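You operate a simulated robot arm through the tools that you are given. There is no shell and no other tool. Be economical: measure what you need, move in short steps, check, and stop when the job is done.

The job below is to be done with a simulated robot arm. You get a single attempt, and the scene is never put back.

## Task
Wipe the sink bench dry with the pad from the drawer.
Fine: yellow pad out on to the sink bench and drawer shut first; wipe till no wet patch shows, then lay the pad on the funnel stand's base.

Only the result counts: the job must be done as asked and must still hold three seconds after the hand-in. Knocking over, shifting, dropping, spilling or breaking anything else fails it.

## Robot
A 7-joint arm with a two-finger parallel gripper, fixed in place. Base frame: the origin is at the foot of the arm, x ahead of it, y to its left, z up. Units: mm, degrees, N and s.
With the tool pointing down near the work surface it reaches from about 280 to 500 mm from the base axis. Its first joint turns from -66.0 to 66.0 degrees. Payload 1.57 kg.
The TCP is the grasp point between the finger pads, 30 mm short of the fingertips. In the tool frame z runs along the fingers and y along their closing line. Largest opening 110 mm; finger width 24, thickness 12; the body of the gripper, 48 by 112 mm, starts 78 mm behind the TCP.
Orientation is that of the tool frame in the base frame, as a unit quaternion [x, y, z, w]. With the fingers straight down and closing along the base's y, the tool's x points along the base's -x, its y along +y and its z along -z.

## Interface
- The arm moves only by the tool arm_command. Its argument "moves" is a list of rows, each an object (a shift or turn left out is 0, a gripper value left out holds the last) with "delta_rot": the turn, a rotation vector about the tool's x, y, z in degrees, a list of three; "xyz": the shift along the tool's x, y, z in cm, a list of three; "claw": the gripper command, from -1 (fully open) to 1 (shut), values between in proportion. In form: [{"delta_rot": [ax, ay, az], "xyz": [x, y, z], "claw": claw}, ...]. A call has 1 to 12 rows; each row is the pose to reach, as a shift and turn from the pose commanded when the call began, along the tool's axes at that moment. Rows are played at 5 a second. More than 50 mm and 8.6 degrees between two rows, or a gripper value outside its range, and nothing of the call is played. Where a pose cannot be reached the arm comes as near as it can. A force on the tool above 40 N (or 10 N above the force at the start of the call, whichever is more), or a blocked arm, ends the call early, and 0.2 s more pass. The fingers move at their own pace (about 108 mm/s each) and stop on an object; they squeeze with about 22 N. The grip force told is the motor's: it shows also when the fingers shut on nothing. Time passes only in rows, and 0.2 s behind the last, so rows that repeat a pose let the fingers close. The reply holds the time, the measured pose of the TCP, the force on the tool along the base axes, the opening and the grip force, in the units named above and with some noise.
- Cameras (640 x 400 px; columns grow to the right, rows downward): "scene" is fixed at [154.8, -412.2, 1370.3]; the picture's right is [0.72, -0.69, 0.00], its down [-0.59, -0.63, -0.51] and it looks along [0.35, 0.37, -0.86] (base axes); focal length 214 px, centre (320, 200). "wrist" rides on the gripper at [70, 16, -141] in the tool frame; the picture's right is [-0.23, 0.97, 0.00], its down [-0.85, -0.20, -0.48] and it looks along [-0.47, -0.11, 0.88] (tool axes); focal length 222 px, centre (320, 200). There is no depth. A picture from a camera that has moved, and an enlarged one, comes with that camera's place and axes in the base frame and with its lens.
- camera(camera): a new picture of that camera. The clock stands still meanwhile.
- inspect(camera, box): a new picture of the part [left, top, right, bottom] of that camera's present view, enlarged. The clock stands still meanwhile.
- sign_off(): hands the job in; it is judged then, once.

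Go step by step. Nothing tells you positions but the pictures and the camera data: compare them with the known pose of the tool, close in by small moves and look again before you grip or let go. The budget is 120 turns and 64 pictures, counting those below and the enlarged ones. Unless the task says otherwise, let go and move clear before handing in, and close with one line.

The tools are called after "Call:" as name(argument=value, ...) on one line, values as JSON. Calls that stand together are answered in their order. arm_command: Moves the arm, as the interface text tells. Its arguments: {"type":"object","properties":{"moves":{"type":"array","items":{"type":"object","properties":{"delta_rot":{"type":"array","items":{"type":"number"}},"xyz":{"type":"array","items":{"type":"number"}},"claw":{"type":"number"}}}}},"required":["moves"]} The other tools are called the same way: camera (camera) takes a picture; inspect (camera, box) takes an enlarged picture of a part of a camera's view; sign_off () hands the job in.

At the start:

```text
time_s: 0.0
position: [476.4, -26.9, 1168.7]
tool_rot: [0.0, 1.0, 0.0, 0.0]
wrist_force: [0.2, 0.6, 0.2]
gripper_width: 109.8
finger_force: 0.0
```

scene: 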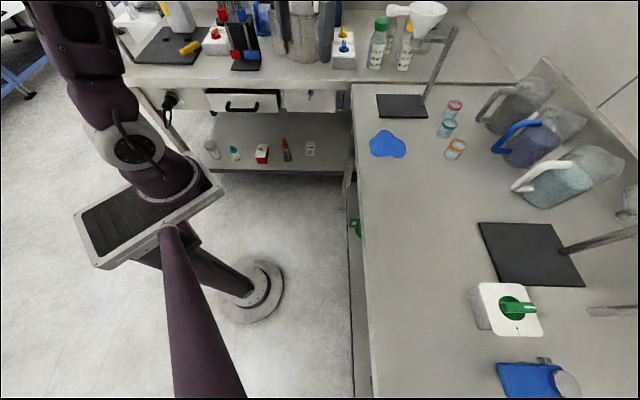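
wrist: 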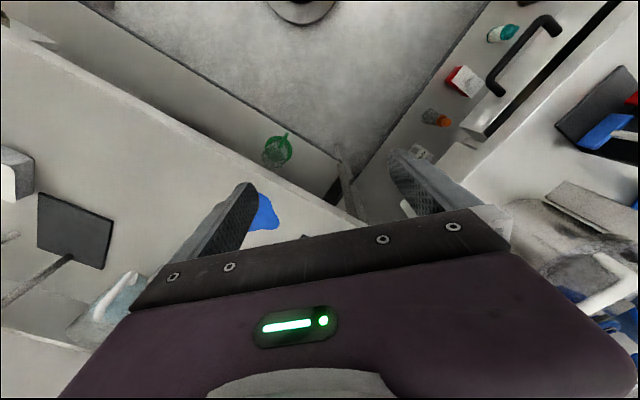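

The scene shows two benches meeting at a corner, a blue wet patch on the right one and drawers under the back one. I'll enlarge the drawer and the stand before moving.

Call:
inspect(camera="scene", box=[120, 0, 360, 170])

Call:
inspect(camera="scene", box=[340, 0, 640, 200])

Call:
inspect(camera="wrist", box=[300, 0, 640, 230])

```text
2.35 times, centred on (240, 85) of scene
camera zoom: at [154.8, -412.2, 1370.3], right [0.72, -0.69, 0.0], down [-0.59, -0.63, -0.51], along [0.35, 0.37, -0.86], focal length 505 px, centre (508, 471)
```

zoom: 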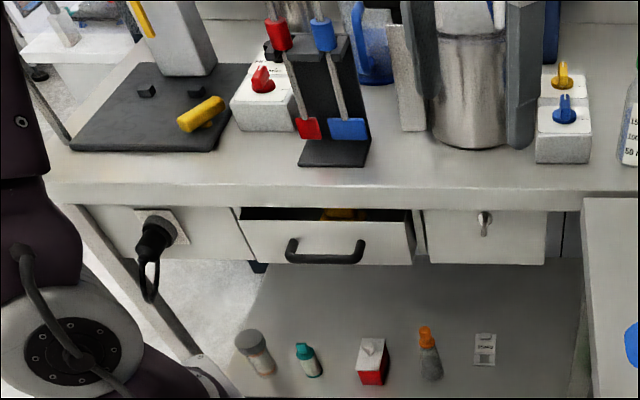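

```text
2.00 times, centred on (490, 100) of scene
camera zoom: at [154.8, -412.2, 1370.3], right [0.72, -0.69, 0.0], down [-0.59, -0.63, -0.51], along [0.35, 0.37, -0.86], focal length 429 px, centre (-20, 400)
```

zoom: 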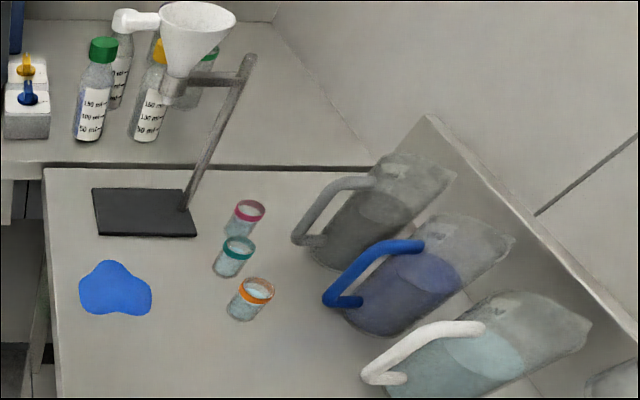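

```text
1.74 times, centred on (470, 115) of wrist
camera zoom: at [407.7, -11.3, 1309.4], right [0.23, 0.97, 0.0], down [0.85, -0.2, 0.48], along [0.47, -0.11, -0.88], focal length 386 px, centre (59, 348)
```

zoom: 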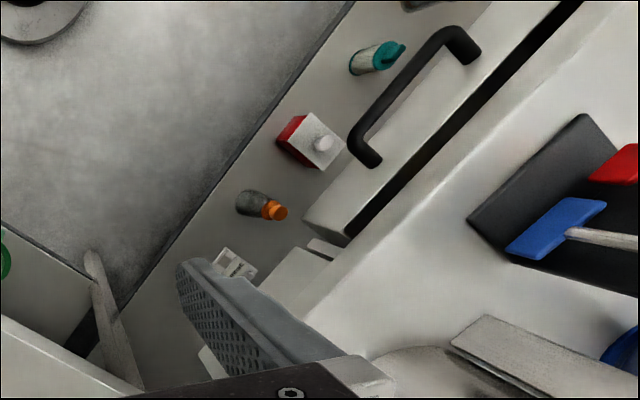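

The drawer is slightly open with something yellow inside. I put the handle near (459, 374, 803), running at about -47°, and the wet patch near (640, -203, 880). I'll turn the gripper 45° and come up in front of the handle to look.

Call:
arm_command(moves=[{"xyz": [0.9, 3.3, 1.0], "delta_rot": [0, 0, 4.5]}, {"xyz": [1.8, 6.6, 2.0], "delta_rot": [0, 0, 9]}, {"xyz": [2.6, 9.9, 3.0], "delta_rot": [0, 0, 13.5]}, {"xyz": [3.5, 13.2, 4.0], "delta_rot": [0, 0, 18]}, {"xyz": [4.4, 16.5, 5.0], "delta_rot": [0, 0, 22.5]}, {"xyz": [5.2, 19.8, 6.0], "delta_rot": [0, 0, 27]}, {"xyz": [6.1, 23.1, 7.0], "delta_rot": [0, 0, 31.5]}, {"xyz": [7.0, 26.4, 8.0], "delta_rot": [0, 0, 36]}, {"xyz": [7.8, 29.7, 9.0], "delta_rot": [0, 0, 40.5]}, {"xyz": [8.7, 33.1, 10.0], "delta_rot": [0, 0, 45]}])

Call:
camera(camera="wrist")

Call:
camera(camera="scene")

```text
time_s: 2.2
position: [390.1, 304.9, 1067.4]
tool_rot: [0.384, 0.923, -0.001, 0.001]
wrist_force: [-0.8, -0.1, -0.1]
gripper_width: 110.0
finger_force: 0.0
```

```text
58 pictures are left
camera wrist: at [352.1, 365.8, 1208.5], right [0.85, 0.53, 0.0], down [0.46, -0.75, 0.48], along [0.25, -0.41, -0.88], focal length 222 px, centre (320, 200)
```

wrist: 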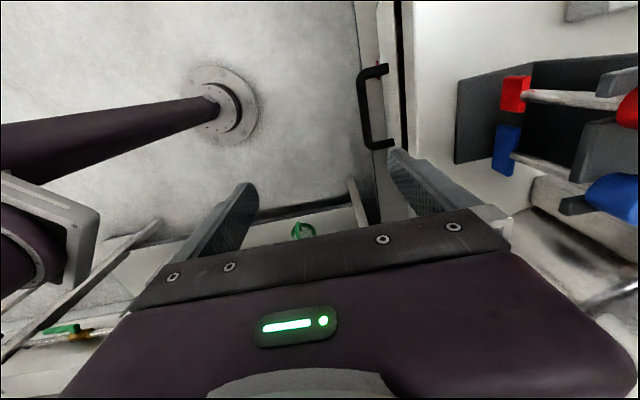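

```text
57 pictures are left
```

scene: 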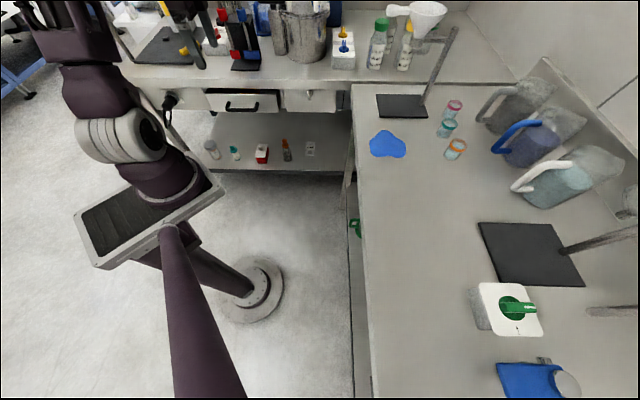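

The arm reaches fine here, and the handle bar is clear ahead and below. I'll lower in front of the drawer while tilting the fingers forward about 45° to come at the handle from the front.

Call:
arm_command(moves=[{"xyz": [0, -0.5, 2.4], "delta_rot": [-5.6, 0, 0]}, {"xyz": [0, -1.0, 4.9], "delta_rot": [-11.2, 0, 0]}, {"xyz": [0, -1.5, 7.3], "delta_rot": [-16.9, 0, 0]}, {"xyz": [0, -2.0, 9.8], "delta_rot": [-22.5, 0, 0]}, {"xyz": [0, -2.5, 12.2], "delta_rot": [-28.1, 0, 0]}, {"xyz": [0, -3.0, 14.7], "delta_rot": [-33.8, 0, 0]}, {"xyz": [0, -3.5, 17.1], "delta_rot": [-39.4, 0, 0]}, {"xyz": [0, -4.0, 19.5], "delta_rot": [-45, 0, 0], "claw": -0.2}])

Call:
camera(camera="wrist")

Call:
inspect(camera="scene", box=[120, 0, 360, 170])

```text
time_s: 4.0
position: [360.3, 277.8, 873.2]
tool_rot: [0.354, 0.853, 0.354, 0.146]
wrist_force: [0.7, -0.1, 0.4]
gripper_width: 65.9
finger_force: 0.0
```

```text
56 pictures are left
camera wrist: at [249.9, 263.3, 984.3], right [0.65, 0.33, 0.69], down [0.27, -0.94, 0.2], along [0.71, 0.06, -0.7], focal length 222 px, centre (320, 200)
```

wrist: 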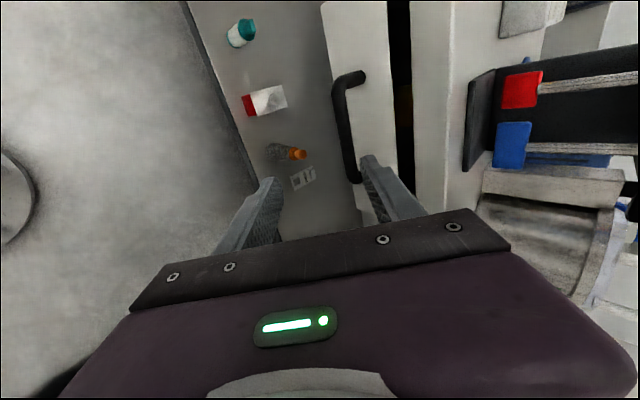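

```text
2.35 times, centred on (240, 85) of scene
camera zoom: at [154.8, -412.2, 1370.3], right [0.72, -0.69, 0.0], down [-0.59, -0.63, -0.51], along [0.35, 0.37, -0.86], focal length 505 px, centre (508, 471)
```

zoom: 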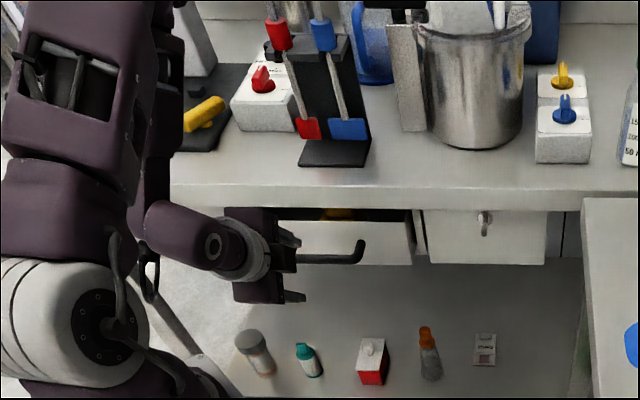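

The gripper sits in line with the handle, about 120 mm short of it and higher. I'll go down and forward with a further 20° of tilt, then look again.

Call:
arm_command(moves=[{"xyz": [0, -0.35, 2.7], "delta_rot": [-6.7, 0, 0]}, {"xyz": [0, -0.7, 5.4], "delta_rot": [-13.4, 0, 0]}, {"xyz": [0, -1.06, 8.1], "delta_rot": [-20, 0, 0]}])

Call:
camera(camera="wrist")

Call:
inspect(camera="scene", box=[180, 50, 300, 130])

```text
time_s: 4.8
position: [397.5, 309.9, 808.5]
tool_rot: [0.322, 0.778, 0.498, 0.206]
wrist_force: [0.4, 0.0, 0.2]
gripper_width: 66.2
finger_force: 0.1
```

```text
54 pictures are left
camera wrist: at [262.0, 274.9, 882.2], right [0.45, 0.13, 0.88], down [0.24, -0.97, 0.02], along [0.86, 0.2, -0.47], focal length 222 px, centre (320, 200)
```

wrist: 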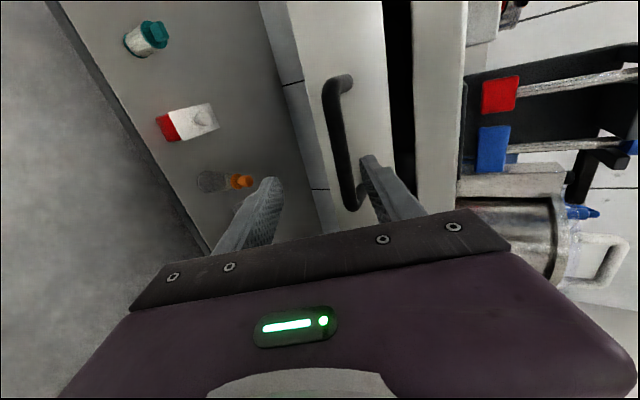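

```text
5.00 times, centred on (240, 90) of scene
camera zoom: at [154.8, -412.2, 1370.3], right [0.72, -0.69, 0.0], down [-0.59, -0.63, -0.51], along [0.35, 0.37, -0.86], focal length 1072 px, centre (720, 750)
```

zoom: 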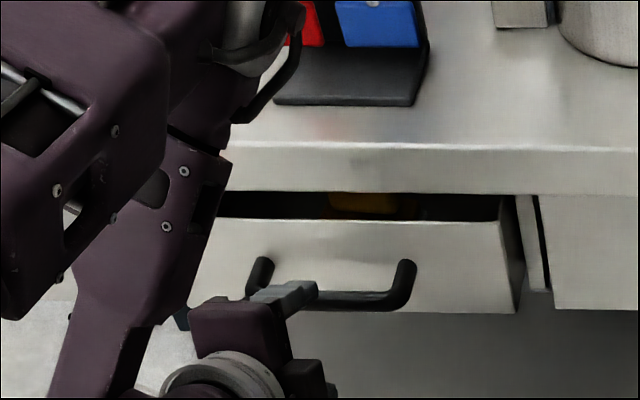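

From the handle's size in this view, the bar lies about 24 mm above the tool axis and 85 mm ahead. I'll centre on it and close half the distance, then check.

Call:
arm_command(moves=[{"xyz": [-0.2, 1.2, 2.0]}, {"xyz": [-0.3, 2.3, 4.0]}])

Call:
camera(camera="wrist")

Call:
inspect(camera="scene", box=[180, 50, 300, 130])

```text
time_s: 5.4
position: [432.0, 343.1, 813.8]
tool_rot: [0.323, 0.779, 0.497, 0.206]
wrist_force: [0.0, -0.3, -1.0]
gripper_width: 66.0
finger_force: 0.1
```

```text
52 pictures are left
camera wrist: at [296.8, 305.7, 886.8], right [0.45, 0.13, 0.88], down [0.24, -0.97, 0.02], along [0.86, 0.2, -0.47], focal length 222 px, centre (320, 200)
```

wrist: 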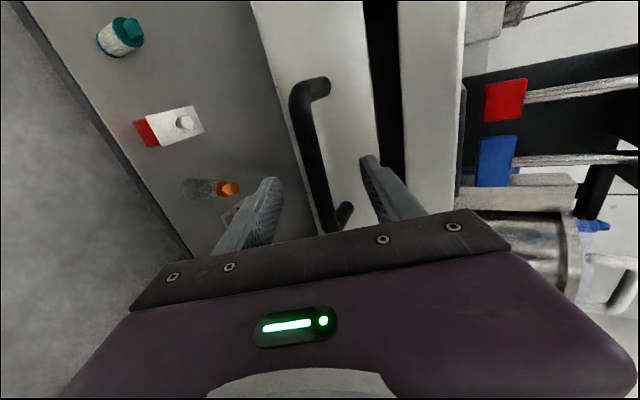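

```text
5.00 times, centred on (240, 90) of scene
camera zoom: at [154.8, -412.2, 1370.3], right [0.72, -0.69, 0.0], down [-0.59, -0.63, -0.51], along [0.35, 0.37, -0.86], focal length 1072 px, centre (720, 750)
```

zoom: 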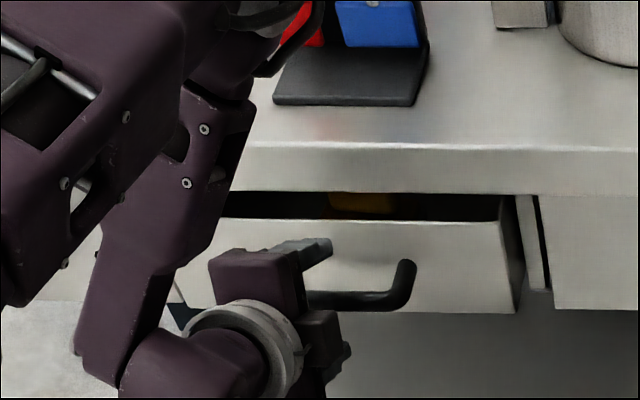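

The bar now sits about 7 mm below the tool axis and roughly 45 mm ahead. I'll correct that and move in another 27 mm.

Call:
arm_command(moves=[{"xyz": [0, -0.7, 1.3]}, {"xyz": [0, -0.7, 2.7]}])

Call:
camera(camera="wrist")

Call:
inspect(camera="scene", box=[180, 50, 300, 130])

```text
time_s: 6.0
position: [448.2, 357.3, 794.4]
tool_rot: [0.322, 0.779, 0.498, 0.206]
wrist_force: [0.2, 0.8, -0.3]
gripper_width: 66.1
finger_force: 0.1
```

```text
50 pictures are left
camera wrist: at [312.2, 320.6, 868.3], right [0.45, 0.13, 0.88], down [0.24, -0.97, 0.02], along [0.86, 0.2, -0.47], focal length 222 px, centre (320, 200)
```

wrist: 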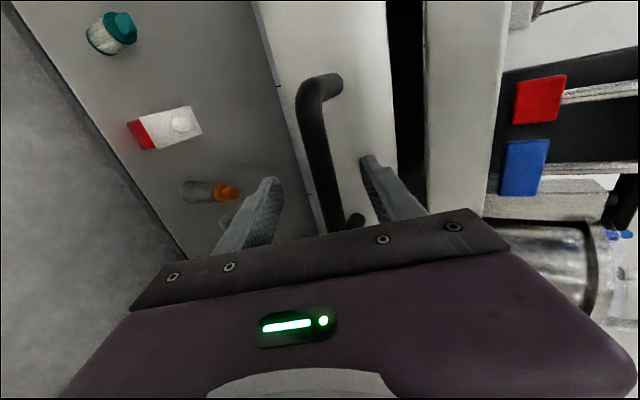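

```text
5.00 times, centred on (240, 90) of scene
camera zoom: at [154.8, -412.2, 1370.3], right [0.72, -0.69, 0.0], down [-0.59, -0.63, -0.51], along [0.35, 0.37, -0.86], focal length 1072 px, centre (720, 750)
```

zoom: 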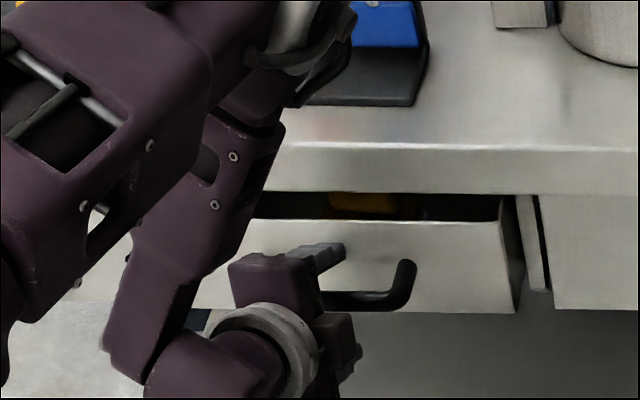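

The bar is now centred between the fingers, some 10 mm inside the fingertips. I'll close on it.

Call:
arm_command(moves=[{"xyz": [0, 0, 0.4], "claw": -0.2}, {"xyz": [0, 0, 0.4], "claw": 1}, {"xyz": [0, 0, 0.4], "claw": 1}, {"xyz": [0, 0, 0.4], "claw": 1}])

```text
time_s: 6.8
position: [453.1, 362.4, 799.3]
tool_rot: [0.322, 0.774, 0.504, 0.209]
wrist_force: [-0.3, 1.0, 2.9]
gripper_width: 15.9
finger_force: 31.7
stopped in row 4: the force on the tool passed its limit (the readings are from after the stop); the commanded pose is now the measured one
```

The bar is held (16 mm wide). I'll pull the drawer straight out towards the robot.

Call:
arm_command(moves=[{"xyz": [0, -0.61, -1.37]}, {"xyz": [0, -1.22, -2.74]}, {"xyz": [0, -1.83, -4.11]}, {"xyz": [0, -2.43, -5.48]}, {"xyz": [0, -3.04, -6.86]}, {"xyz": [0, -3.65, -8.23]}, {"xyz": [0, -4.26, -9.6]}, {"xyz": [0, -4.86, -10.97]}])

Call:
camera(camera="wrist")

Call:
inspect(camera="scene", box=[180, 40, 330, 140])

```text
time_s: 8.6
position: [368.0, 277.9, 798.8]
tool_rot: [0.323, 0.772, 0.505, 0.21]
wrist_force: [9.4, -5.2, 16.8]
gripper_width: 15.9
finger_force: 31.5
```

```text
48 pictures are left
camera wrist: at [231.8, 241.0, 870.4], right [0.44, 0.11, 0.89], down [0.23, -0.97, 0.01], along [0.87, 0.2, -0.45], focal length 222 px, centre (320, 200)
```

wrist: 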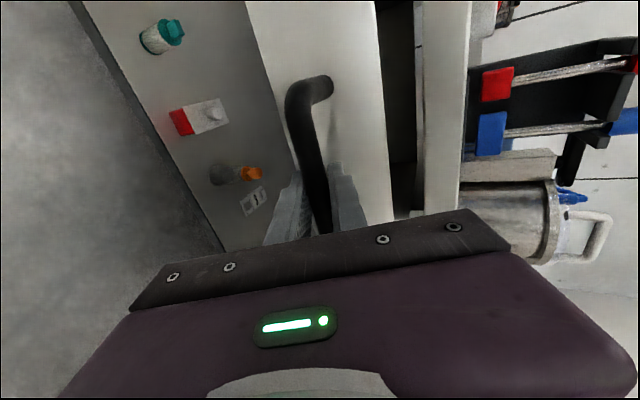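

```text
4.00 times, centred on (255, 90) of scene
camera zoom: at [154.8, -412.5, 1370.2], right [0.72, -0.69, 0.0], down [-0.59, -0.63, -0.51], along [0.35, 0.37, -0.86], focal length 858 px, centre (580, 640)
```

zoom: 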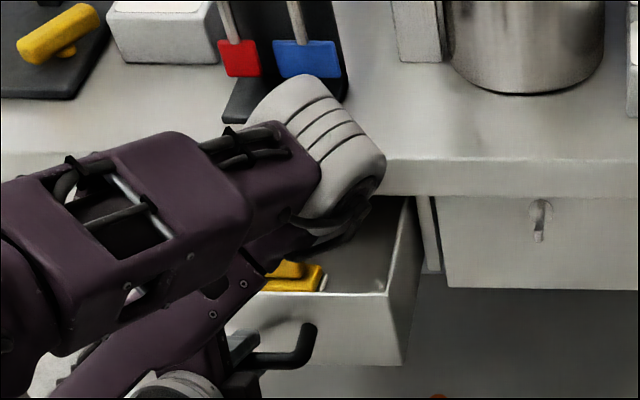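

The drawer has come out about 120 mm and the yellow pad is showing. I'll let go of the handle, back off, rise and tilt upright to look in.

Call:
arm_command(moves=[{"xyz": [0, 0, 0], "claw": -0.2}, {"xyz": [0, 0, 0], "claw": -0.2}, {"xyz": [0, 0, -2.5]}, {"xyz": [0, 0, -5]}, {"xyz": [0, 4, -7]}, {"xyz": [0, 8, -9]}, {"xyz": [0, 12, -11]}, {"xyz": [0, 16, -13]}])

```text
time_s: 10.4
position: [364.5, 287.2, 854.3]
tool_rot: [0.325, 0.79, 0.48, 0.197]
wrist_force: [0.9, -0.3, 0.3]
gripper_width: 65.9
finger_force: 0.1
out of reach, approached as far as the arm can: row 4, 5, 6, 7, 8
stopped in row 8: the force on the tool passed its limit (the readings are from after the stop); the commanded pose is now the measured one
```

The retreat ran out of reach and a force limit tripped, so I need to see what touched before moving again.

Call:
camera(camera="wrist")

Call:
inspect(camera="scene", box=[120, 20, 330, 160])

```text
46 pictures are left
camera wrist: at [232.2, 252.8, 932.8], right [0.48, 0.16, 0.86], down [0.24, -0.97, 0.04], along [0.84, 0.19, -0.5], focal length 222 px, centre (320, 200)
```

wrist: 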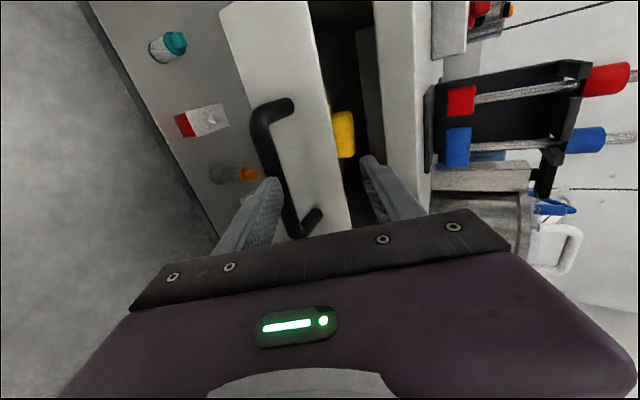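

```text
2.86 times, centred on (225, 90) of scene
camera zoom: at [154.8, -412.3, 1370.3], right [0.72, -0.69, 0.0], down [-0.59, -0.63, -0.51], along [0.35, 0.37, -0.86], focal length 613 px, centre (591, 514)
```

zoom: 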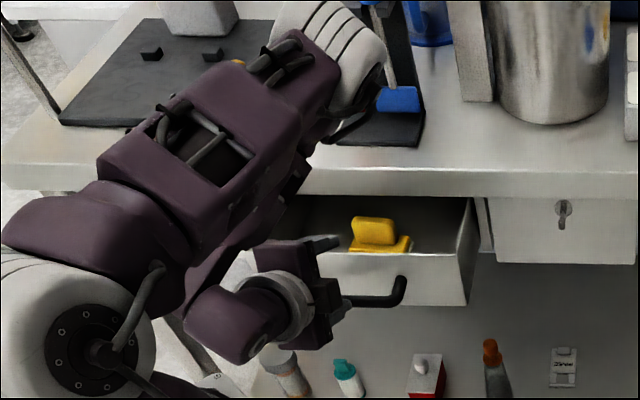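

The lower finger is resting just above the bar and the arm is folded tight. I'll go straight up a little, then bring the tool upright while still rising.

Call:
arm_command(moves=[{"xyz": [0, 1.8, -0.9]}, {"xyz": [0, 3.6, -1.8], "delta_rot": [4, 0, 0]}, {"xyz": [0, 6.2, -3.1], "delta_rot": [12, 0, 0]}, {"xyz": [0, 8.9, -4.5], "delta_rot": [20, 0, 0]}, {"xyz": [0, 11.6, -5.8], "delta_rot": [28, 0, 0]}, {"xyz": [0, 14.2, -7.1], "delta_rot": [36, 0, 0]}, {"xyz": [0, 16.0, -8.0], "delta_rot": [44, 0, 0]}, {"xyz": [0, 17.8, -8.9], "delta_rot": [52, 0, 0]}, {"xyz": [0, 19.6, -9.8], "delta_rot": [60, 0, 0]}, {"xyz": [0, 21, -10.5], "delta_rot": [63, 0, 0]}])

Call:
camera(camera="wrist")

Call:
inspect(camera="scene", box=[120, 20, 330, 160])

```text
time_s: 12.6
position: [365.8, 290.9, 1088.7]
tool_rot: [0.381, 0.925, -0.004, -0.002]
wrist_force: [-0.6, -0.3, -0.2]
gripper_width: 66.1
finger_force: 0.0
out of reach, approached as far as the arm can: row 1, 2
```

```text
44 pictures are left
camera wrist: at [329.8, 352.1, 1229.0], right [0.85, 0.53, -0.01], down [0.47, -0.74, 0.48], along [0.25, -0.41, -0.88], focal length 222 px, centre (320, 200)
```

wrist: 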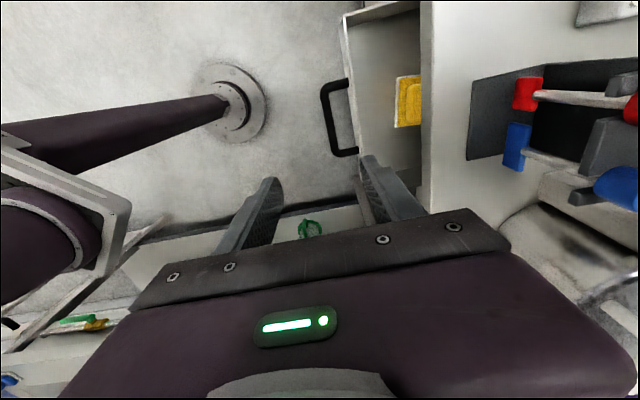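

```text
2.86 times, centred on (225, 90) of scene
camera zoom: at [154.8, -412.2, 1370.3], right [0.72, -0.69, 0.0], down [-0.59, -0.63, -0.51], along [0.35, 0.37, -0.86], focal length 613 px, centre (591, 514)
```

zoom: 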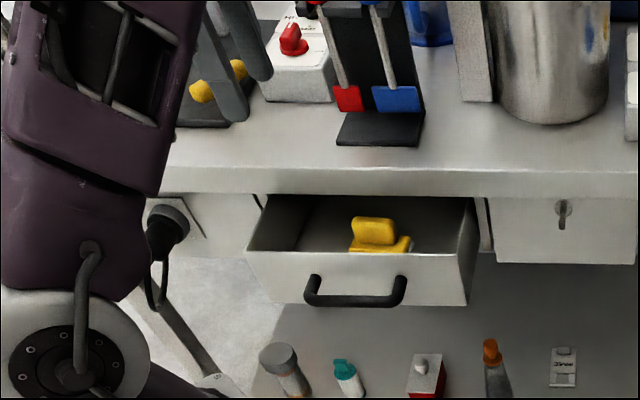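

Now upright and clear: the drawer is open and the pad lies near the bench edge, with a raised grip on it. I'll enlarge it.

Call:
inspect(camera="wrist", box=[310, 0, 470, 100])

Call:
inspect(camera="wrist", box=[330, 60, 450, 180])

Call:
inspect(camera="scene", box=[200, 80, 290, 136])

```text
4.00 times, centred on (390, 50) of wrist
camera zoom: at [329.8, 352.1, 1229.0], right [0.85, 0.53, -0.01], down [0.47, -0.74, 0.48], along [0.25, -0.41, -0.88], focal length 888 px, centre (40, 800)
```

zoom: 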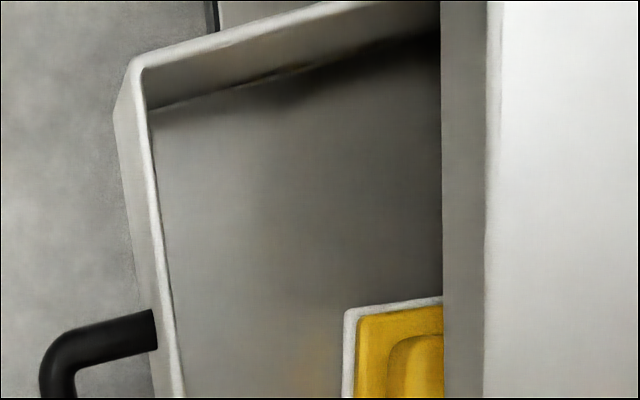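

```text
3.33 times, centred on (390, 120) of wrist
camera zoom: at [329.8, 352.1, 1229.0], right [0.85, 0.53, -0.01], down [0.47, -0.74, 0.48], along [0.25, -0.41, -0.88], focal length 740 px, centre (87, 467)
```

zoom: 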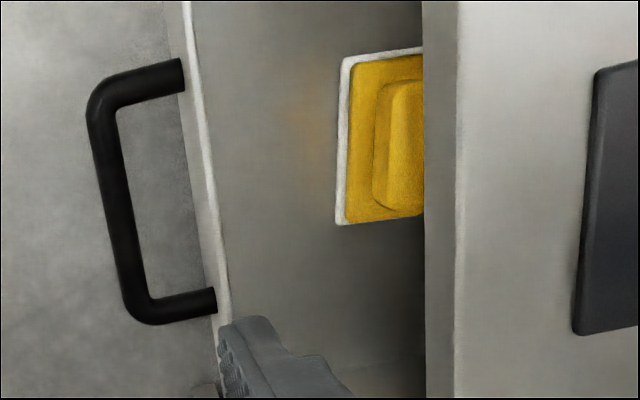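

```text
7.11 times, centred on (245, 108) of scene
camera zoom: at [154.8, -412.2, 1370.3], right [0.72, -0.69, 0.0], down [-0.59, -0.63, -0.51], along [0.35, 0.37, -0.86], focal length 1525 px, centre (853, 854)
```

zoom: 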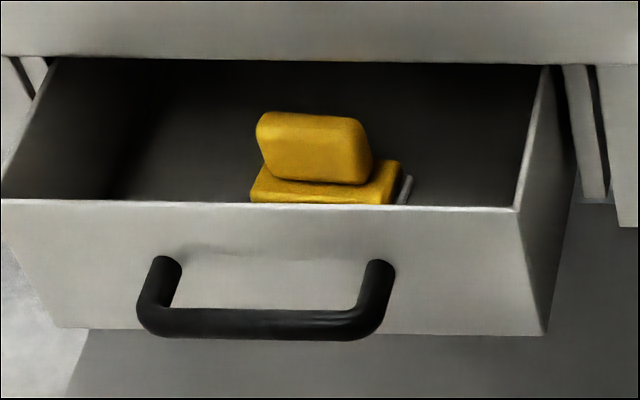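

The pad is a white-edged plate with a yellow ridge running along the drawer, half under the bench top. I'll pull the drawer about 90 mm further with a vertical grip on the handle, so I'm lowering over the bar with a narrow opening.

Call:
arm_command(moves=[{"xyz": [0, 0.3, 4.5], "claw": 0.25}, {"xyz": [0, 0.6, 9]}, {"xyz": [0, 0.9, 13.5]}, {"xyz": [0, 0.9, 18]}, {"xyz": [0, 0.9, 20]}])

Call:
camera(camera="wrist")

Call:
inspect(camera="scene", box=[140, 40, 320, 160])

```text
time_s: 13.8
position: [370.4, 295.1, 888.8]
tool_rot: [0.382, 0.924, -0.004, -0.002]
wrist_force: [-0.8, -0.3, -1.1]
gripper_width: 41.3
finger_force: 0.0
```

```text
39 pictures are left
camera wrist: at [333.3, 356.5, 1029.1], right [0.85, 0.53, -0.01], down [0.47, -0.74, 0.48], along [0.25, -0.41, -0.88], focal length 222 px, centre (320, 200)
```

wrist: 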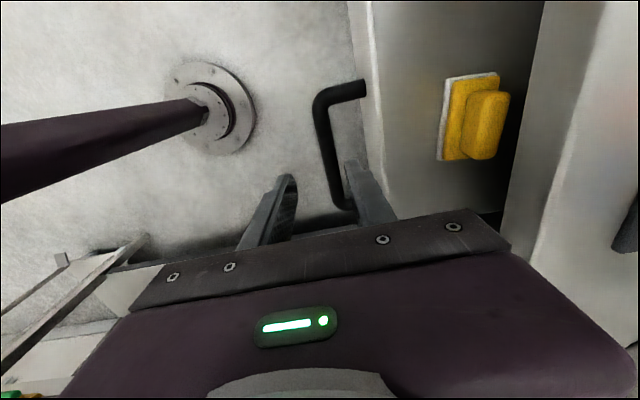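

```text
3.33 times, centred on (230, 100) of scene
camera zoom: at [154.8, -412.2, 1370.3], right [0.72, -0.69, 0.0], down [-0.59, -0.63, -0.51], along [0.35, 0.37, -0.86], focal length 715 px, centre (620, 533)
```

zoom: 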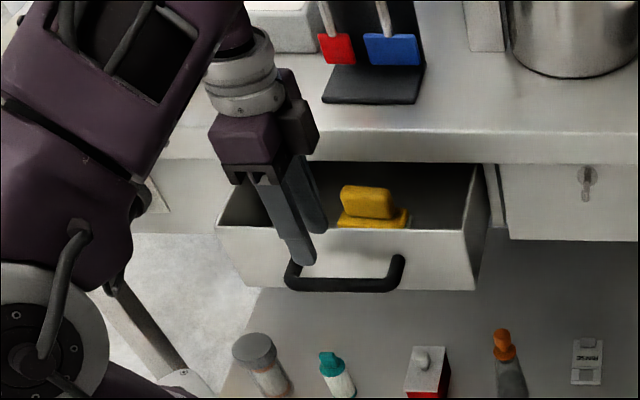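

The bar is parallel to the fingers' width and about 12 mm further in than the tool axis. I'll shift over it, lower and grip.

Call:
arm_command(moves=[{"xyz": [0, 1.2, 2.5]}, {"xyz": [0, 1.2, 5.0]}, {"xyz": [0, 1.2, 7.8]}, {"xyz": [0, 1.2, 7.8], "claw": 1}, {"xyz": [0, 1.2, 7.8], "claw": 1}])

```text
time_s: 15.0
position: [381.6, 300.2, 808.9]
tool_rot: [0.382, 0.924, -0.004, -0.002]
wrist_force: [-0.4, 1.0, -2.8]
gripper_width: 15.5
finger_force: 31.2
```

The bar is gripped again. I'll pull another 90 mm.

Call:
arm_command(moves=[{"xyz": [0, -0.3, 7.8]}, {"xyz": [0, -1.8, 7.8]}, {"xyz": [0, -3.3, 7.8]}, {"xyz": [0, -4.8, 7.8]}, {"xyz": [0, -6.3, 7.8]}, {"xyz": [0, -7.8, 7.8]}])

```text
refused: row 1 steps farther than a row can; nothing moved
```

The rows are relative to the present pose, so the z shift must be 0. I'm repeating the pull that way.

Call:
arm_command(moves=[{"xyz": [0, -1.5, 0]}, {"xyz": [0, -3.0, 0]}, {"xyz": [0, -4.5, 0]}, {"xyz": [0, -6.0, 0]}, {"xyz": [0, -7.5, 0]}, {"xyz": [0, -9.0, 0]}])

Call:
inspect(camera="scene", box=[140, 40, 320, 160])

```text
time_s: 16.4
position: [317.0, 238.3, 810.9]
tool_rot: [0.381, 0.925, -0.004, -0.001]
wrist_force: [9.3, -5.6, 1.5]
gripper_width: 15.8
finger_force: 31.3
```

```text
3.33 times, centred on (230, 100) of scene
camera zoom: at [155.0, -412.3, 1370.2], right [0.72, -0.69, 0.0], down [-0.59, -0.63, -0.51], along [0.35, 0.37, -0.86], focal length 715 px, centre (620, 533)
```

zoom: 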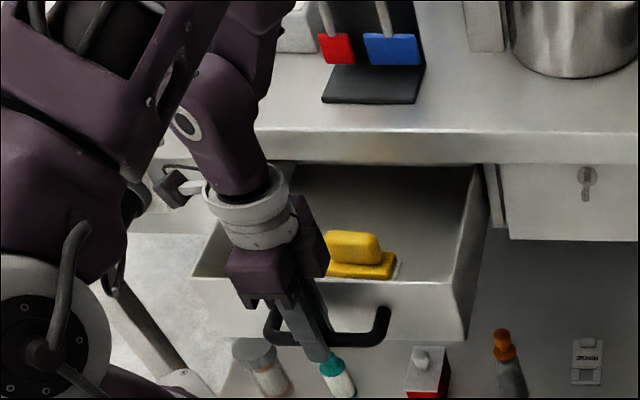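

The drawer is well open and the pad is clear of the bench top. I'll release, rise straight up and look over the pad.

Call:
arm_command(moves=[{"xyz": [0, 0, 0], "claw": 0.25}, {"xyz": [0, 0, 0], "claw": 0.25}, {"xyz": [0, 0, -3]}, {"xyz": [0, 0, -7]}, {"xyz": [0, 1.5, -11]}, {"xyz": [0, 5, -14]}, {"xyz": [0, 8, -14], "claw": -0.4}])

Call:
camera(camera="wrist")

Call:
inspect(camera="scene", box=[140, 40, 320, 160])

```text
time_s: 18.0
position: [373.3, 298.5, 951.3]
tool_rot: [0.381, 0.925, -0.003, -0.001]
wrist_force: [-0.7, 1.1, 0.4]
gripper_width: 77.0
finger_force: 0.1
```

```text
36 pictures are left
camera wrist: at [336.2, 359.9, 1091.8], right [0.85, 0.53, -0.01], down [0.47, -0.74, 0.48], along [0.25, -0.41, -0.88], focal length 222 px, centre (320, 200)
```

wrist: 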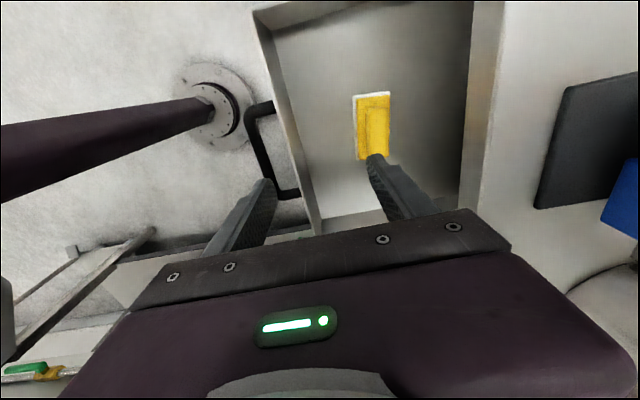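

```text
3.33 times, centred on (230, 100) of scene
camera zoom: at [154.8, -412.2, 1370.3], right [0.72, -0.69, 0.0], down [-0.59, -0.63, -0.51], along [0.35, 0.37, -0.86], focal length 715 px, centre (620, 533)
```

zoom: 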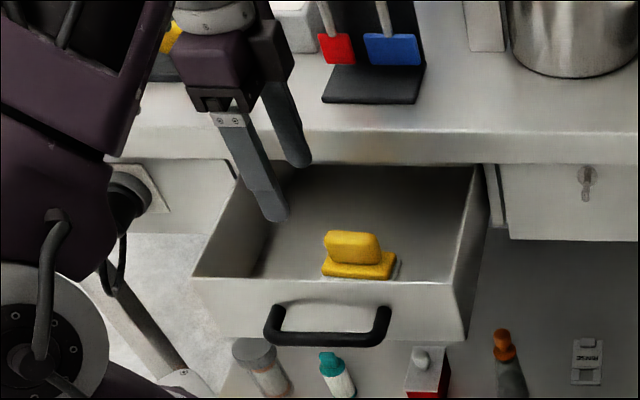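

The pad's ridge is near (427, 355, 785), about 78 mm further in. I'll move over it, lower part way, and lean the tool back 15° to keep the gripper body off the bench edge.

Call:
arm_command(moves=[{"xyz": [0, 2.6, 1], "delta_rot": [-5, 0, 0]}, {"xyz": [0.1, 5.2, 2], "delta_rot": [-10, 0, 0]}, {"xyz": [0.2, 7.6, 5], "delta_rot": [-15, 0, 0]}, {"xyz": [0.2, 7.6, 9], "delta_rot": [-15, 0, 0]}])

Call:
camera(camera="wrist")

Call:
inspect(camera="scene", box=[180, 50, 300, 130])

```text
time_s: 19.0
position: [427.1, 350.6, 860.9]
tool_rot: [0.377, 0.917, 0.118, 0.048]
wrist_force: [-0.4, -0.2, 0.1]
gripper_width: 77.2
finger_force: 0.0
```

```text
34 pictures are left
camera wrist: at [363.6, 386.4, 1000.9], right [0.82, 0.51, 0.25], down [0.39, -0.82, 0.41], along [0.41, -0.25, -0.88], focal length 222 px, centre (320, 200)
```

wrist: 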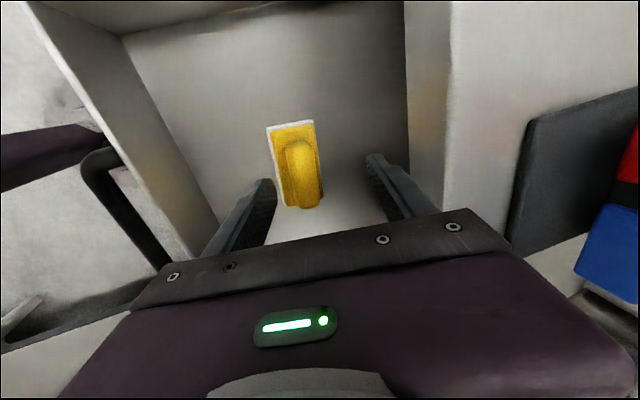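

```text
5.00 times, centred on (240, 90) of scene
camera zoom: at [154.8, -412.2, 1370.3], right [0.72, -0.69, 0.0], down [-0.59, -0.63, -0.51], along [0.35, 0.37, -0.86], focal length 1072 px, centre (720, 750)
```

zoom: 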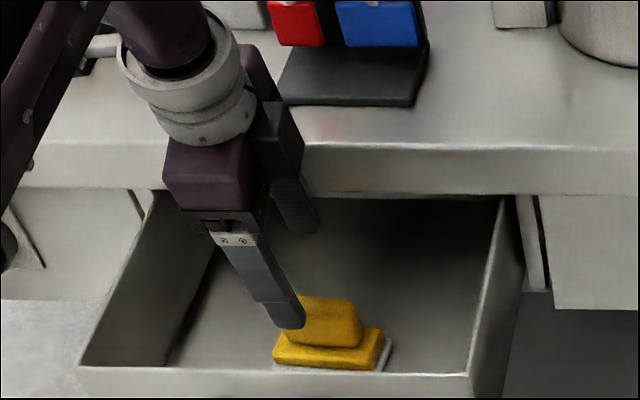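

The ridge lies almost straight below the grasp point, about 76 mm down. I'll lower along the vertical with a narrower opening and check before closing.

Call:
arm_command(moves=[{"xyz": [-0.3, -0.8, 2.2], "claw": 0.0}, {"xyz": [-0.6, -1.5, 4.3]}, {"xyz": [-0.6, -2.05, 6.0]}])

Call:
camera(camera="wrist")

Call:
inspect(camera="scene", box=[180, 50, 300, 130])

```text
time_s: 19.7
position: [432.6, 348.6, 815.5]
tool_rot: [0.378, 0.916, 0.124, 0.052]
wrist_force: [2.7, 2.2, 15.9]
gripper_width: 49.0
finger_force: 0.1
stopped in row 3: the force on the tool passed its limit (the readings are from after the stop); the commanded pose is now the measured one
```

```text
32 pictures are left
camera wrist: at [367.6, 382.6, 956.0], right [0.82, 0.51, 0.26], down [0.38, -0.83, 0.41], along [0.42, -0.24, -0.87], focal length 222 px, centre (320, 200)
```

wrist: 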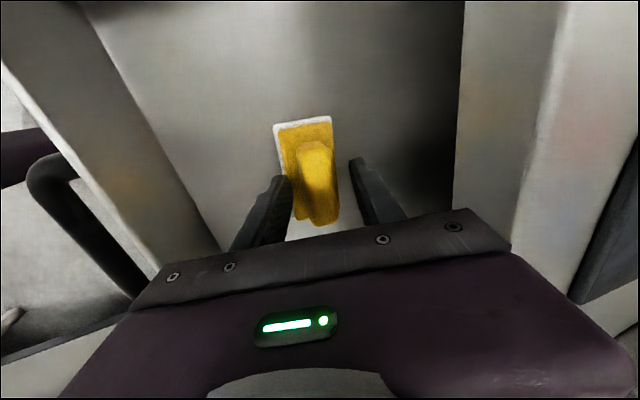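

```text
5.00 times, centred on (240, 90) of scene
camera zoom: at [154.6, -412.3, 1370.3], right [0.72, -0.69, 0.0], down [-0.59, -0.63, -0.51], along [0.35, 0.37, -0.86], focal length 1072 px, centre (720, 750)
```

zoom: 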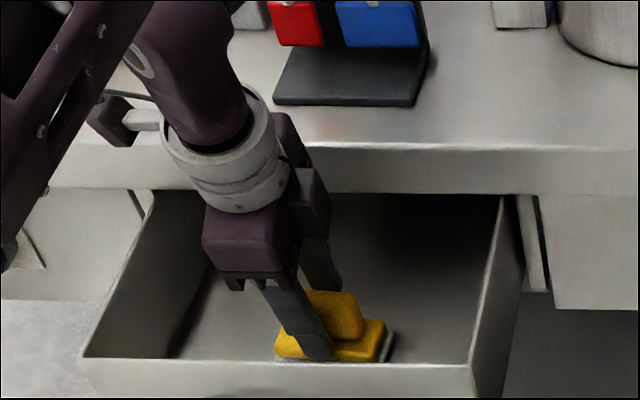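

The outer fingertip has touched the pad's plate and the ridge is centred between the fingers. I'll back off 4 mm and close.

Call:
arm_command(moves=[{"xyz": [0, 0, -0.4]}, {"xyz": [0, 0, -0.4], "claw": 1}, {"xyz": [0, 0, -0.4], "claw": 1}, {"xyz": [0, 0, -0.4], "claw": 1}])

Call:
camera(camera="wrist")

```text
time_s: 20.7
position: [429.2, 346.7, 818.4]
tool_rot: [0.378, 0.916, 0.122, 0.051]
wrist_force: [0.0, 1.3, 0.0]
gripper_width: 23.4
finger_force: 21.4
```

```text
30 pictures are left
camera wrist: at [365.9, 380.9, 958.4], right [0.82, 0.51, 0.26], down [0.38, -0.83, 0.41], along [0.42, -0.24, -0.87], focal length 222 px, centre (320, 200)
```

wrist: 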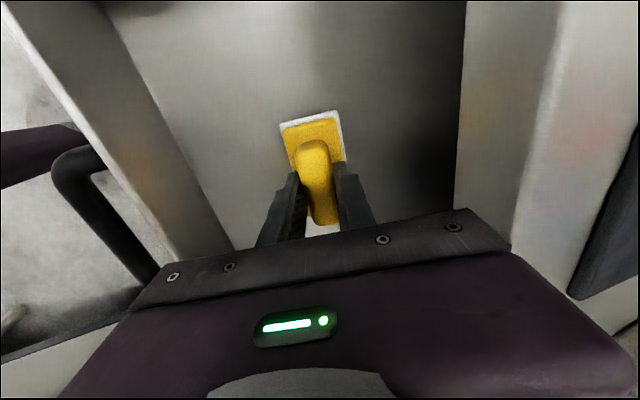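

The ridge is held (23 mm). I'll lift it straight up out of the drawer and check.

Call:
arm_command(moves=[{"xyz": [0, 0.3, -2]}, {"xyz": [0, 0.9, -5.0]}, {"xyz": [0, 1.5, -9.0]}, {"xyz": [0, 2.0, -13.0]}, {"xyz": [0, 2.0, -17.0]}, {"xyz": [0, 2.0, -21.0]}, {"xyz": [0, 2.0, -24.0]}])

Call:
camera(camera="wrist")

Call:
camera(camera="scene")

```text
time_s: 22.3
position: [399.3, 314.2, 1054.5]
tool_rot: [0.379, 0.916, 0.121, 0.051]
wrist_force: [-0.2, 0.3, -1.0]
gripper_width: 23.5
finger_force: 22.1
```

```text
29 pictures are left
camera wrist: at [334.8, 349.3, 1195.0], right [0.82, 0.51, 0.26], down [0.38, -0.83, 0.41], along [0.42, -0.24, -0.87], focal length 222 px, centre (320, 200)
```

wrist: 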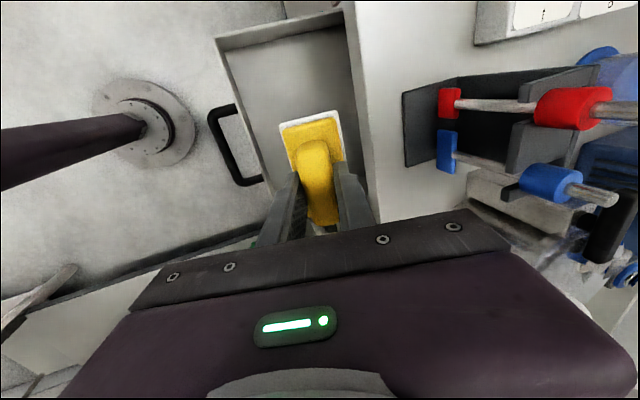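

```text
28 pictures are left
```

scene: 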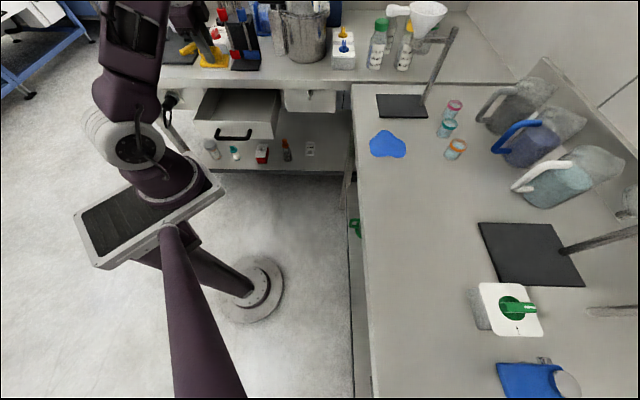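

The pad is out and held firmly. I'll bring the tool upright while swinging towards the middle, then on to the sink bench, which is the one with the blue wet patch.

Call:
arm_command(moves=[{"xyz": [-3.1, -1.8, -0.6], "delta_rot": [2.4, 0, 0]}, {"xyz": [-6.2, -3.7, -1.1], "delta_rot": [4.8, 0, 0]}, {"xyz": [-9.4, -5.5, -1.7], "delta_rot": [7.2, 0, 0]}, {"xyz": [-12.5, -7.3, -2.2], "delta_rot": [9.7, 0, 0]}, {"xyz": [-15.6, -9.2, -2.8], "delta_rot": [12.1, 0, 0]}, {"xyz": [-18.7, -11, -3.4], "delta_rot": [14.6, 0, 0]}])

```text
time_s: 23.7
position: [451.9, 102.2, 1057.3]
tool_rot: [0.381, 0.925, 0.005, 0.002]
wrist_force: [0.2, -1.1, 0.0]
gripper_width: 23.3
finger_force: 21.4
```

Upright. Now across to above the clear area of the sink bench beside the patch.

Call:
arm_command(moves=[{"xyz": [-3.4, -2.8, 0.1], "delta_rot": [0, 0, -2.2]}, {"xyz": [-6.7, -5.6, 0.2], "delta_rot": [0, 0, -4.4]}, {"xyz": [-10.1, -8.3, 0.3], "delta_rot": [0, 0, -6.6]}, {"xyz": [-13.5, -11.1, 0.5], "delta_rot": [0, 0, -8.8]}, {"xyz": [-16.8, -13.9, 0.7], "delta_rot": [0, 0, -11]}, {"xyz": [-20.2, -16.7, 0.9], "delta_rot": [0, 0, -13.2]}, {"xyz": [-23.6, -19.4, 1.1], "delta_rot": [0, 0, -15.4]}, {"xyz": [-26.9, -22.2, 1.3], "delta_rot": [0, 0, -17.6]}, {"xyz": [-30.3, -25, 1.5], "delta_rot": [0, 0, -20]}])

Call:
camera(camera="wrist")

Call:
camera(camera="scene")

```text
time_s: 25.7
position: [494.3, -284.0, 1041.7]
tool_rot: [0.215, 0.977, 0.003, 0.003]
wrist_force: [0.5, 0.5, -0.9]
gripper_width: 23.3
finger_force: 21.6
out of reach, approached as far as the arm can: row 9
```

```text
27 pictures are left
camera wrist: at [437.7, -240.6, 1181.8], right [0.62, 0.79, 0.01], down [0.69, -0.54, 0.48], along [0.38, -0.29, -0.88], focal length 222 px, centre (320, 200)
```

wrist: 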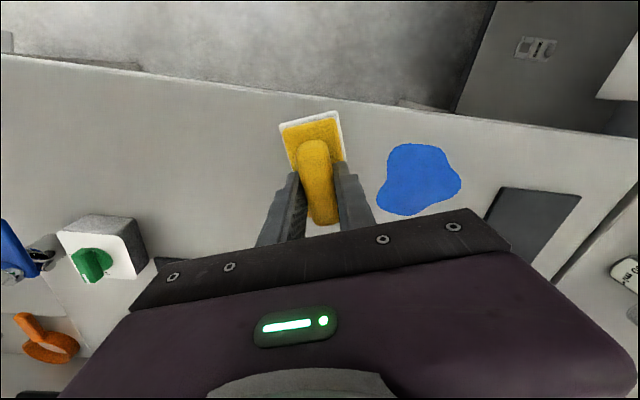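

```text
26 pictures are left
```

scene: 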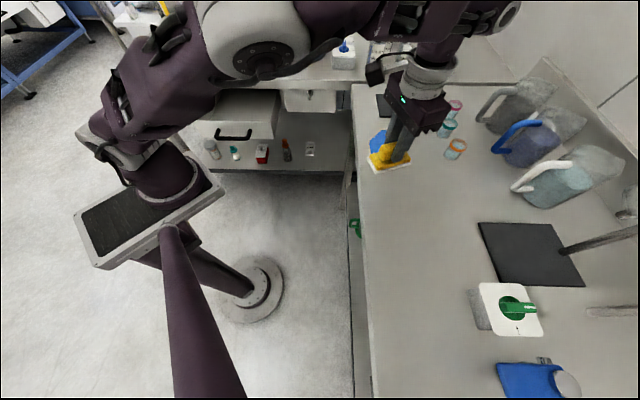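

The pad is over the bench, next to the wet patch. I want it further in from the bench edge, so I'll test how far out the arm reaches with the tool upright.

Call:
arm_command(moves=[{"xyz": [-1.5, 0, 2]}, {"xyz": [-3, 0, 4]}])

```text
time_s: 26.3
position: [522.6, -297.0, 1001.2]
tool_rot: [0.214, 0.977, 0.004, 0.004]
wrist_force: [0.2, 0.0, -0.9]
gripper_width: 23.2
finger_force: 21.7
```

The arm reaches 600 mm out with the tool upright. I'll lower the pad gently onto the bench here, watching for contact.

Call:
arm_command(moves=[{"xyz": [0, 0, 1.5]}, {"xyz": [0, 0, 2.5]}, {"xyz": [0, 0, 3.0]}, {"xyz": [0, 0, 3.3]}])

Call:
inspect(camera="scene", box=[340, 80, 490, 180])

```text
time_s: 27.3
position: [522.5, -296.9, 970.3]
tool_rot: [0.215, 0.977, 0.004, 0.004]
wrist_force: [0.3, 0.2, -1.4]
gripper_width: 23.3
finger_force: 22.1
```

```text
4.00 times, centred on (415, 130) of scene
camera zoom: at [154.8, -412.2, 1370.3], right [0.72, -0.69, 0.0], down [-0.59, -0.63, -0.51], along [0.35, 0.37, -0.86], focal length 858 px, centre (-60, 480)
```

zoom: 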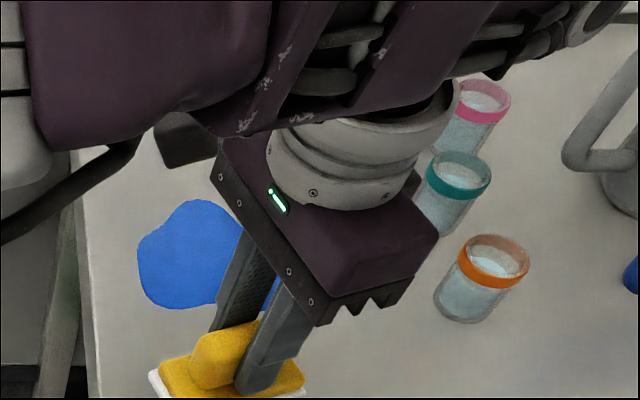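

Not touching yet. I'll keep lowering in small steps.

Call:
arm_command(moves=[{"xyz": [0, 0, 0.4]}, {"xyz": [0, 0, 0.8]}, {"xyz": [0, 0, 1.2]}, {"xyz": [0, 0, 1.6]}])

```text
time_s: 28.3
position: [523.6, -297.1, 954.1]
tool_rot: [0.215, 0.977, 0.005, 0.004]
wrist_force: [-2.9, 1.2, 13.3]
gripper_width: 23.1
finger_force: 21.9
```

There is contact at z ≈ 955 (13 N). I'll release the pad, rise, and look at how it lies.

Call:
arm_command(moves=[{"xyz": [0, 0, 0], "claw": 0.0}, {"xyz": [0, 0, 0], "claw": 0.0}, {"xyz": [0, 0, -3]}, {"xyz": [0, 0, -7]}, {"xyz": [0, 0, -11]}, {"xyz": [3, 0, -14]}])

Call:
camera(camera="wrist")

```text
time_s: 29.7
position: [497.4, -284.8, 1094.5]
tool_rot: [0.215, 0.977, 0.003, 0.002]
wrist_force: [-1.1, 0.2, -0.4]
gripper_width: 55.0
finger_force: 0.1
```

```text
24 pictures are left
camera wrist: at [440.1, -241.6, 1235.0], right [0.62, 0.79, 0.01], down [0.69, -0.54, 0.48], along [0.38, -0.29, -0.88], focal length 222 px, centre (320, 200)
```

wrist: 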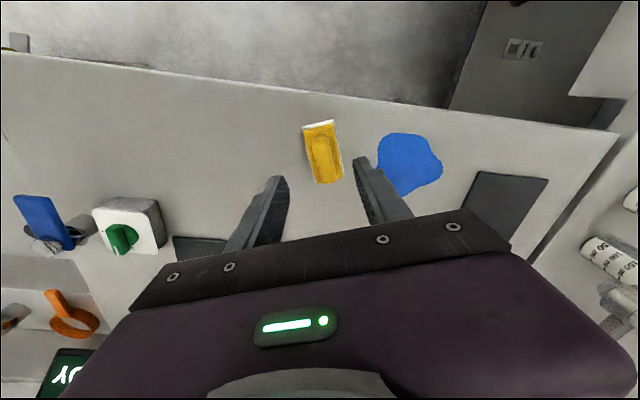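

The pad lies flat on the bench, clear of the patch. Next I shut the drawer: back to above the handle where I released it.

Call:
arm_command(moves=[{"xyz": [3.17, 3.35, 0.3], "delta_rot": [0, 0, 1.67], "claw": 0.25}, {"xyz": [6.34, 6.71, 0.6], "delta_rot": [0, 0, 3.33]}, {"xyz": [9.52, 10.06, 1.0], "delta_rot": [0, 0, 5]}, {"xyz": [12.69, 13.42, 1.3], "delta_rot": [0, 0, 6.67]}, {"xyz": [15.86, 16.77, 1.6], "delta_rot": [0, 0, 8.33]}, {"xyz": [19.03, 20.12, 2.0], "delta_rot": [0, 0, 10]}, {"xyz": [22.2, 23.48, 2.3], "delta_rot": [0, 0, 11.67]}, {"xyz": [25.38, 26.83, 2.6], "delta_rot": [0, 0, 13.33]}, {"xyz": [28.55, 30.19, 3.0], "delta_rot": [0, 0, 15]}, {"xyz": [31.72, 33.54, 3.3], "delta_rot": [0, 0, 16.67]}, {"xyz": [34.89, 36.89, 3.6], "delta_rot": [0, 0, 18.33]}, {"xyz": [38.07, 40.25, 4.0], "delta_rot": [0, 0, 20]}])

```text
time_s: 32.3
position: [319.9, 239.5, 1057.2]
tool_rot: [0.382, 0.924, 0.004, 0.003]
wrist_force: [-0.4, -0.3, 0.3]
gripper_width: 41.2
finger_force: 0.0
```

I'm above the handle. I'll lower to 70 mm above it and check the alignment.

Call:
arm_command(moves=[{"xyz": [0.1, -0.2, 4.5]}, {"xyz": [0.1, -0.3, 9]}, {"xyz": [0.1, -0.3, 13.5]}, {"xyz": [0.1, -0.3, 17.5]}])

Call:
camera(camera="wrist")

```text
time_s: 33.3
position: [315.6, 239.4, 878.4]
tool_rot: [0.381, 0.924, 0.004, 0.003]
wrist_force: [0.2, -0.1, 0.7]
gripper_width: 41.3
finger_force: 0.1
```

```text
23 pictures are left
camera wrist: at [277.0, 299.3, 1019.5], right [0.85, 0.53, 0.01], down [0.46, -0.75, 0.48], along [0.26, -0.4, -0.88], focal length 222 px, centre (320, 200)
```

wrist: 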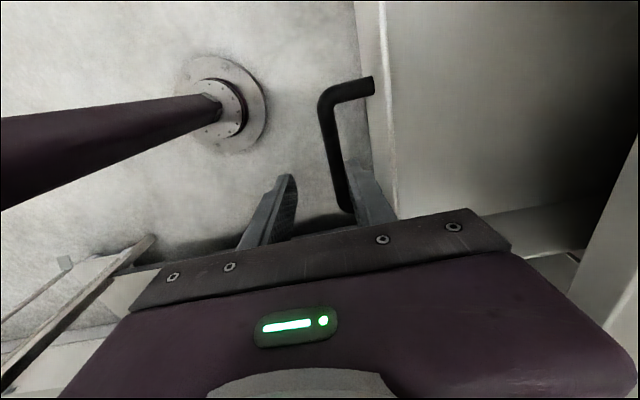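

The bar is about 14 mm further in than the tool axis. I'll shift, lower and grip.

Call:
arm_command(moves=[{"xyz": [0, 1.4, 2.3]}, {"xyz": [0, 1.4, 4.6]}, {"xyz": [0, 1.4, 6.8]}, {"xyz": [0, 1.4, 6.8], "claw": 1}, {"xyz": [0, 1.4, 6.8], "claw": 1}])

```text
time_s: 34.5
position: [328.0, 249.7, 810.5]
tool_rot: [0.382, 0.924, 0.005, 0.003]
wrist_force: [0.6, 1.2, 2.4]
gripper_width: 15.6
finger_force: 31.8
```

The bar is held. I'll push the drawer in 120 mm with the tool upright.

Call:
arm_command(moves=[{"xyz": [0, 1.5, 0]}, {"xyz": [0, 3.0, 0]}, {"xyz": [0, 4.5, 0]}, {"xyz": [0, 6.0, 0]}, {"xyz": [0.1, 7.5, 0]}, {"xyz": [0.1, 9.0, 0]}, {"xyz": [0.1, 10.5, 0]}, {"xyz": [0.1, 12.0, 0]}])

```text
time_s: 36.3
position: [412.4, 334.1, 812.4]
tool_rot: [0.382, 0.924, 0.004, 0.005]
wrist_force: [10.2, -13.4, -13.0]
gripper_width: 15.7
finger_force: 31.2
```

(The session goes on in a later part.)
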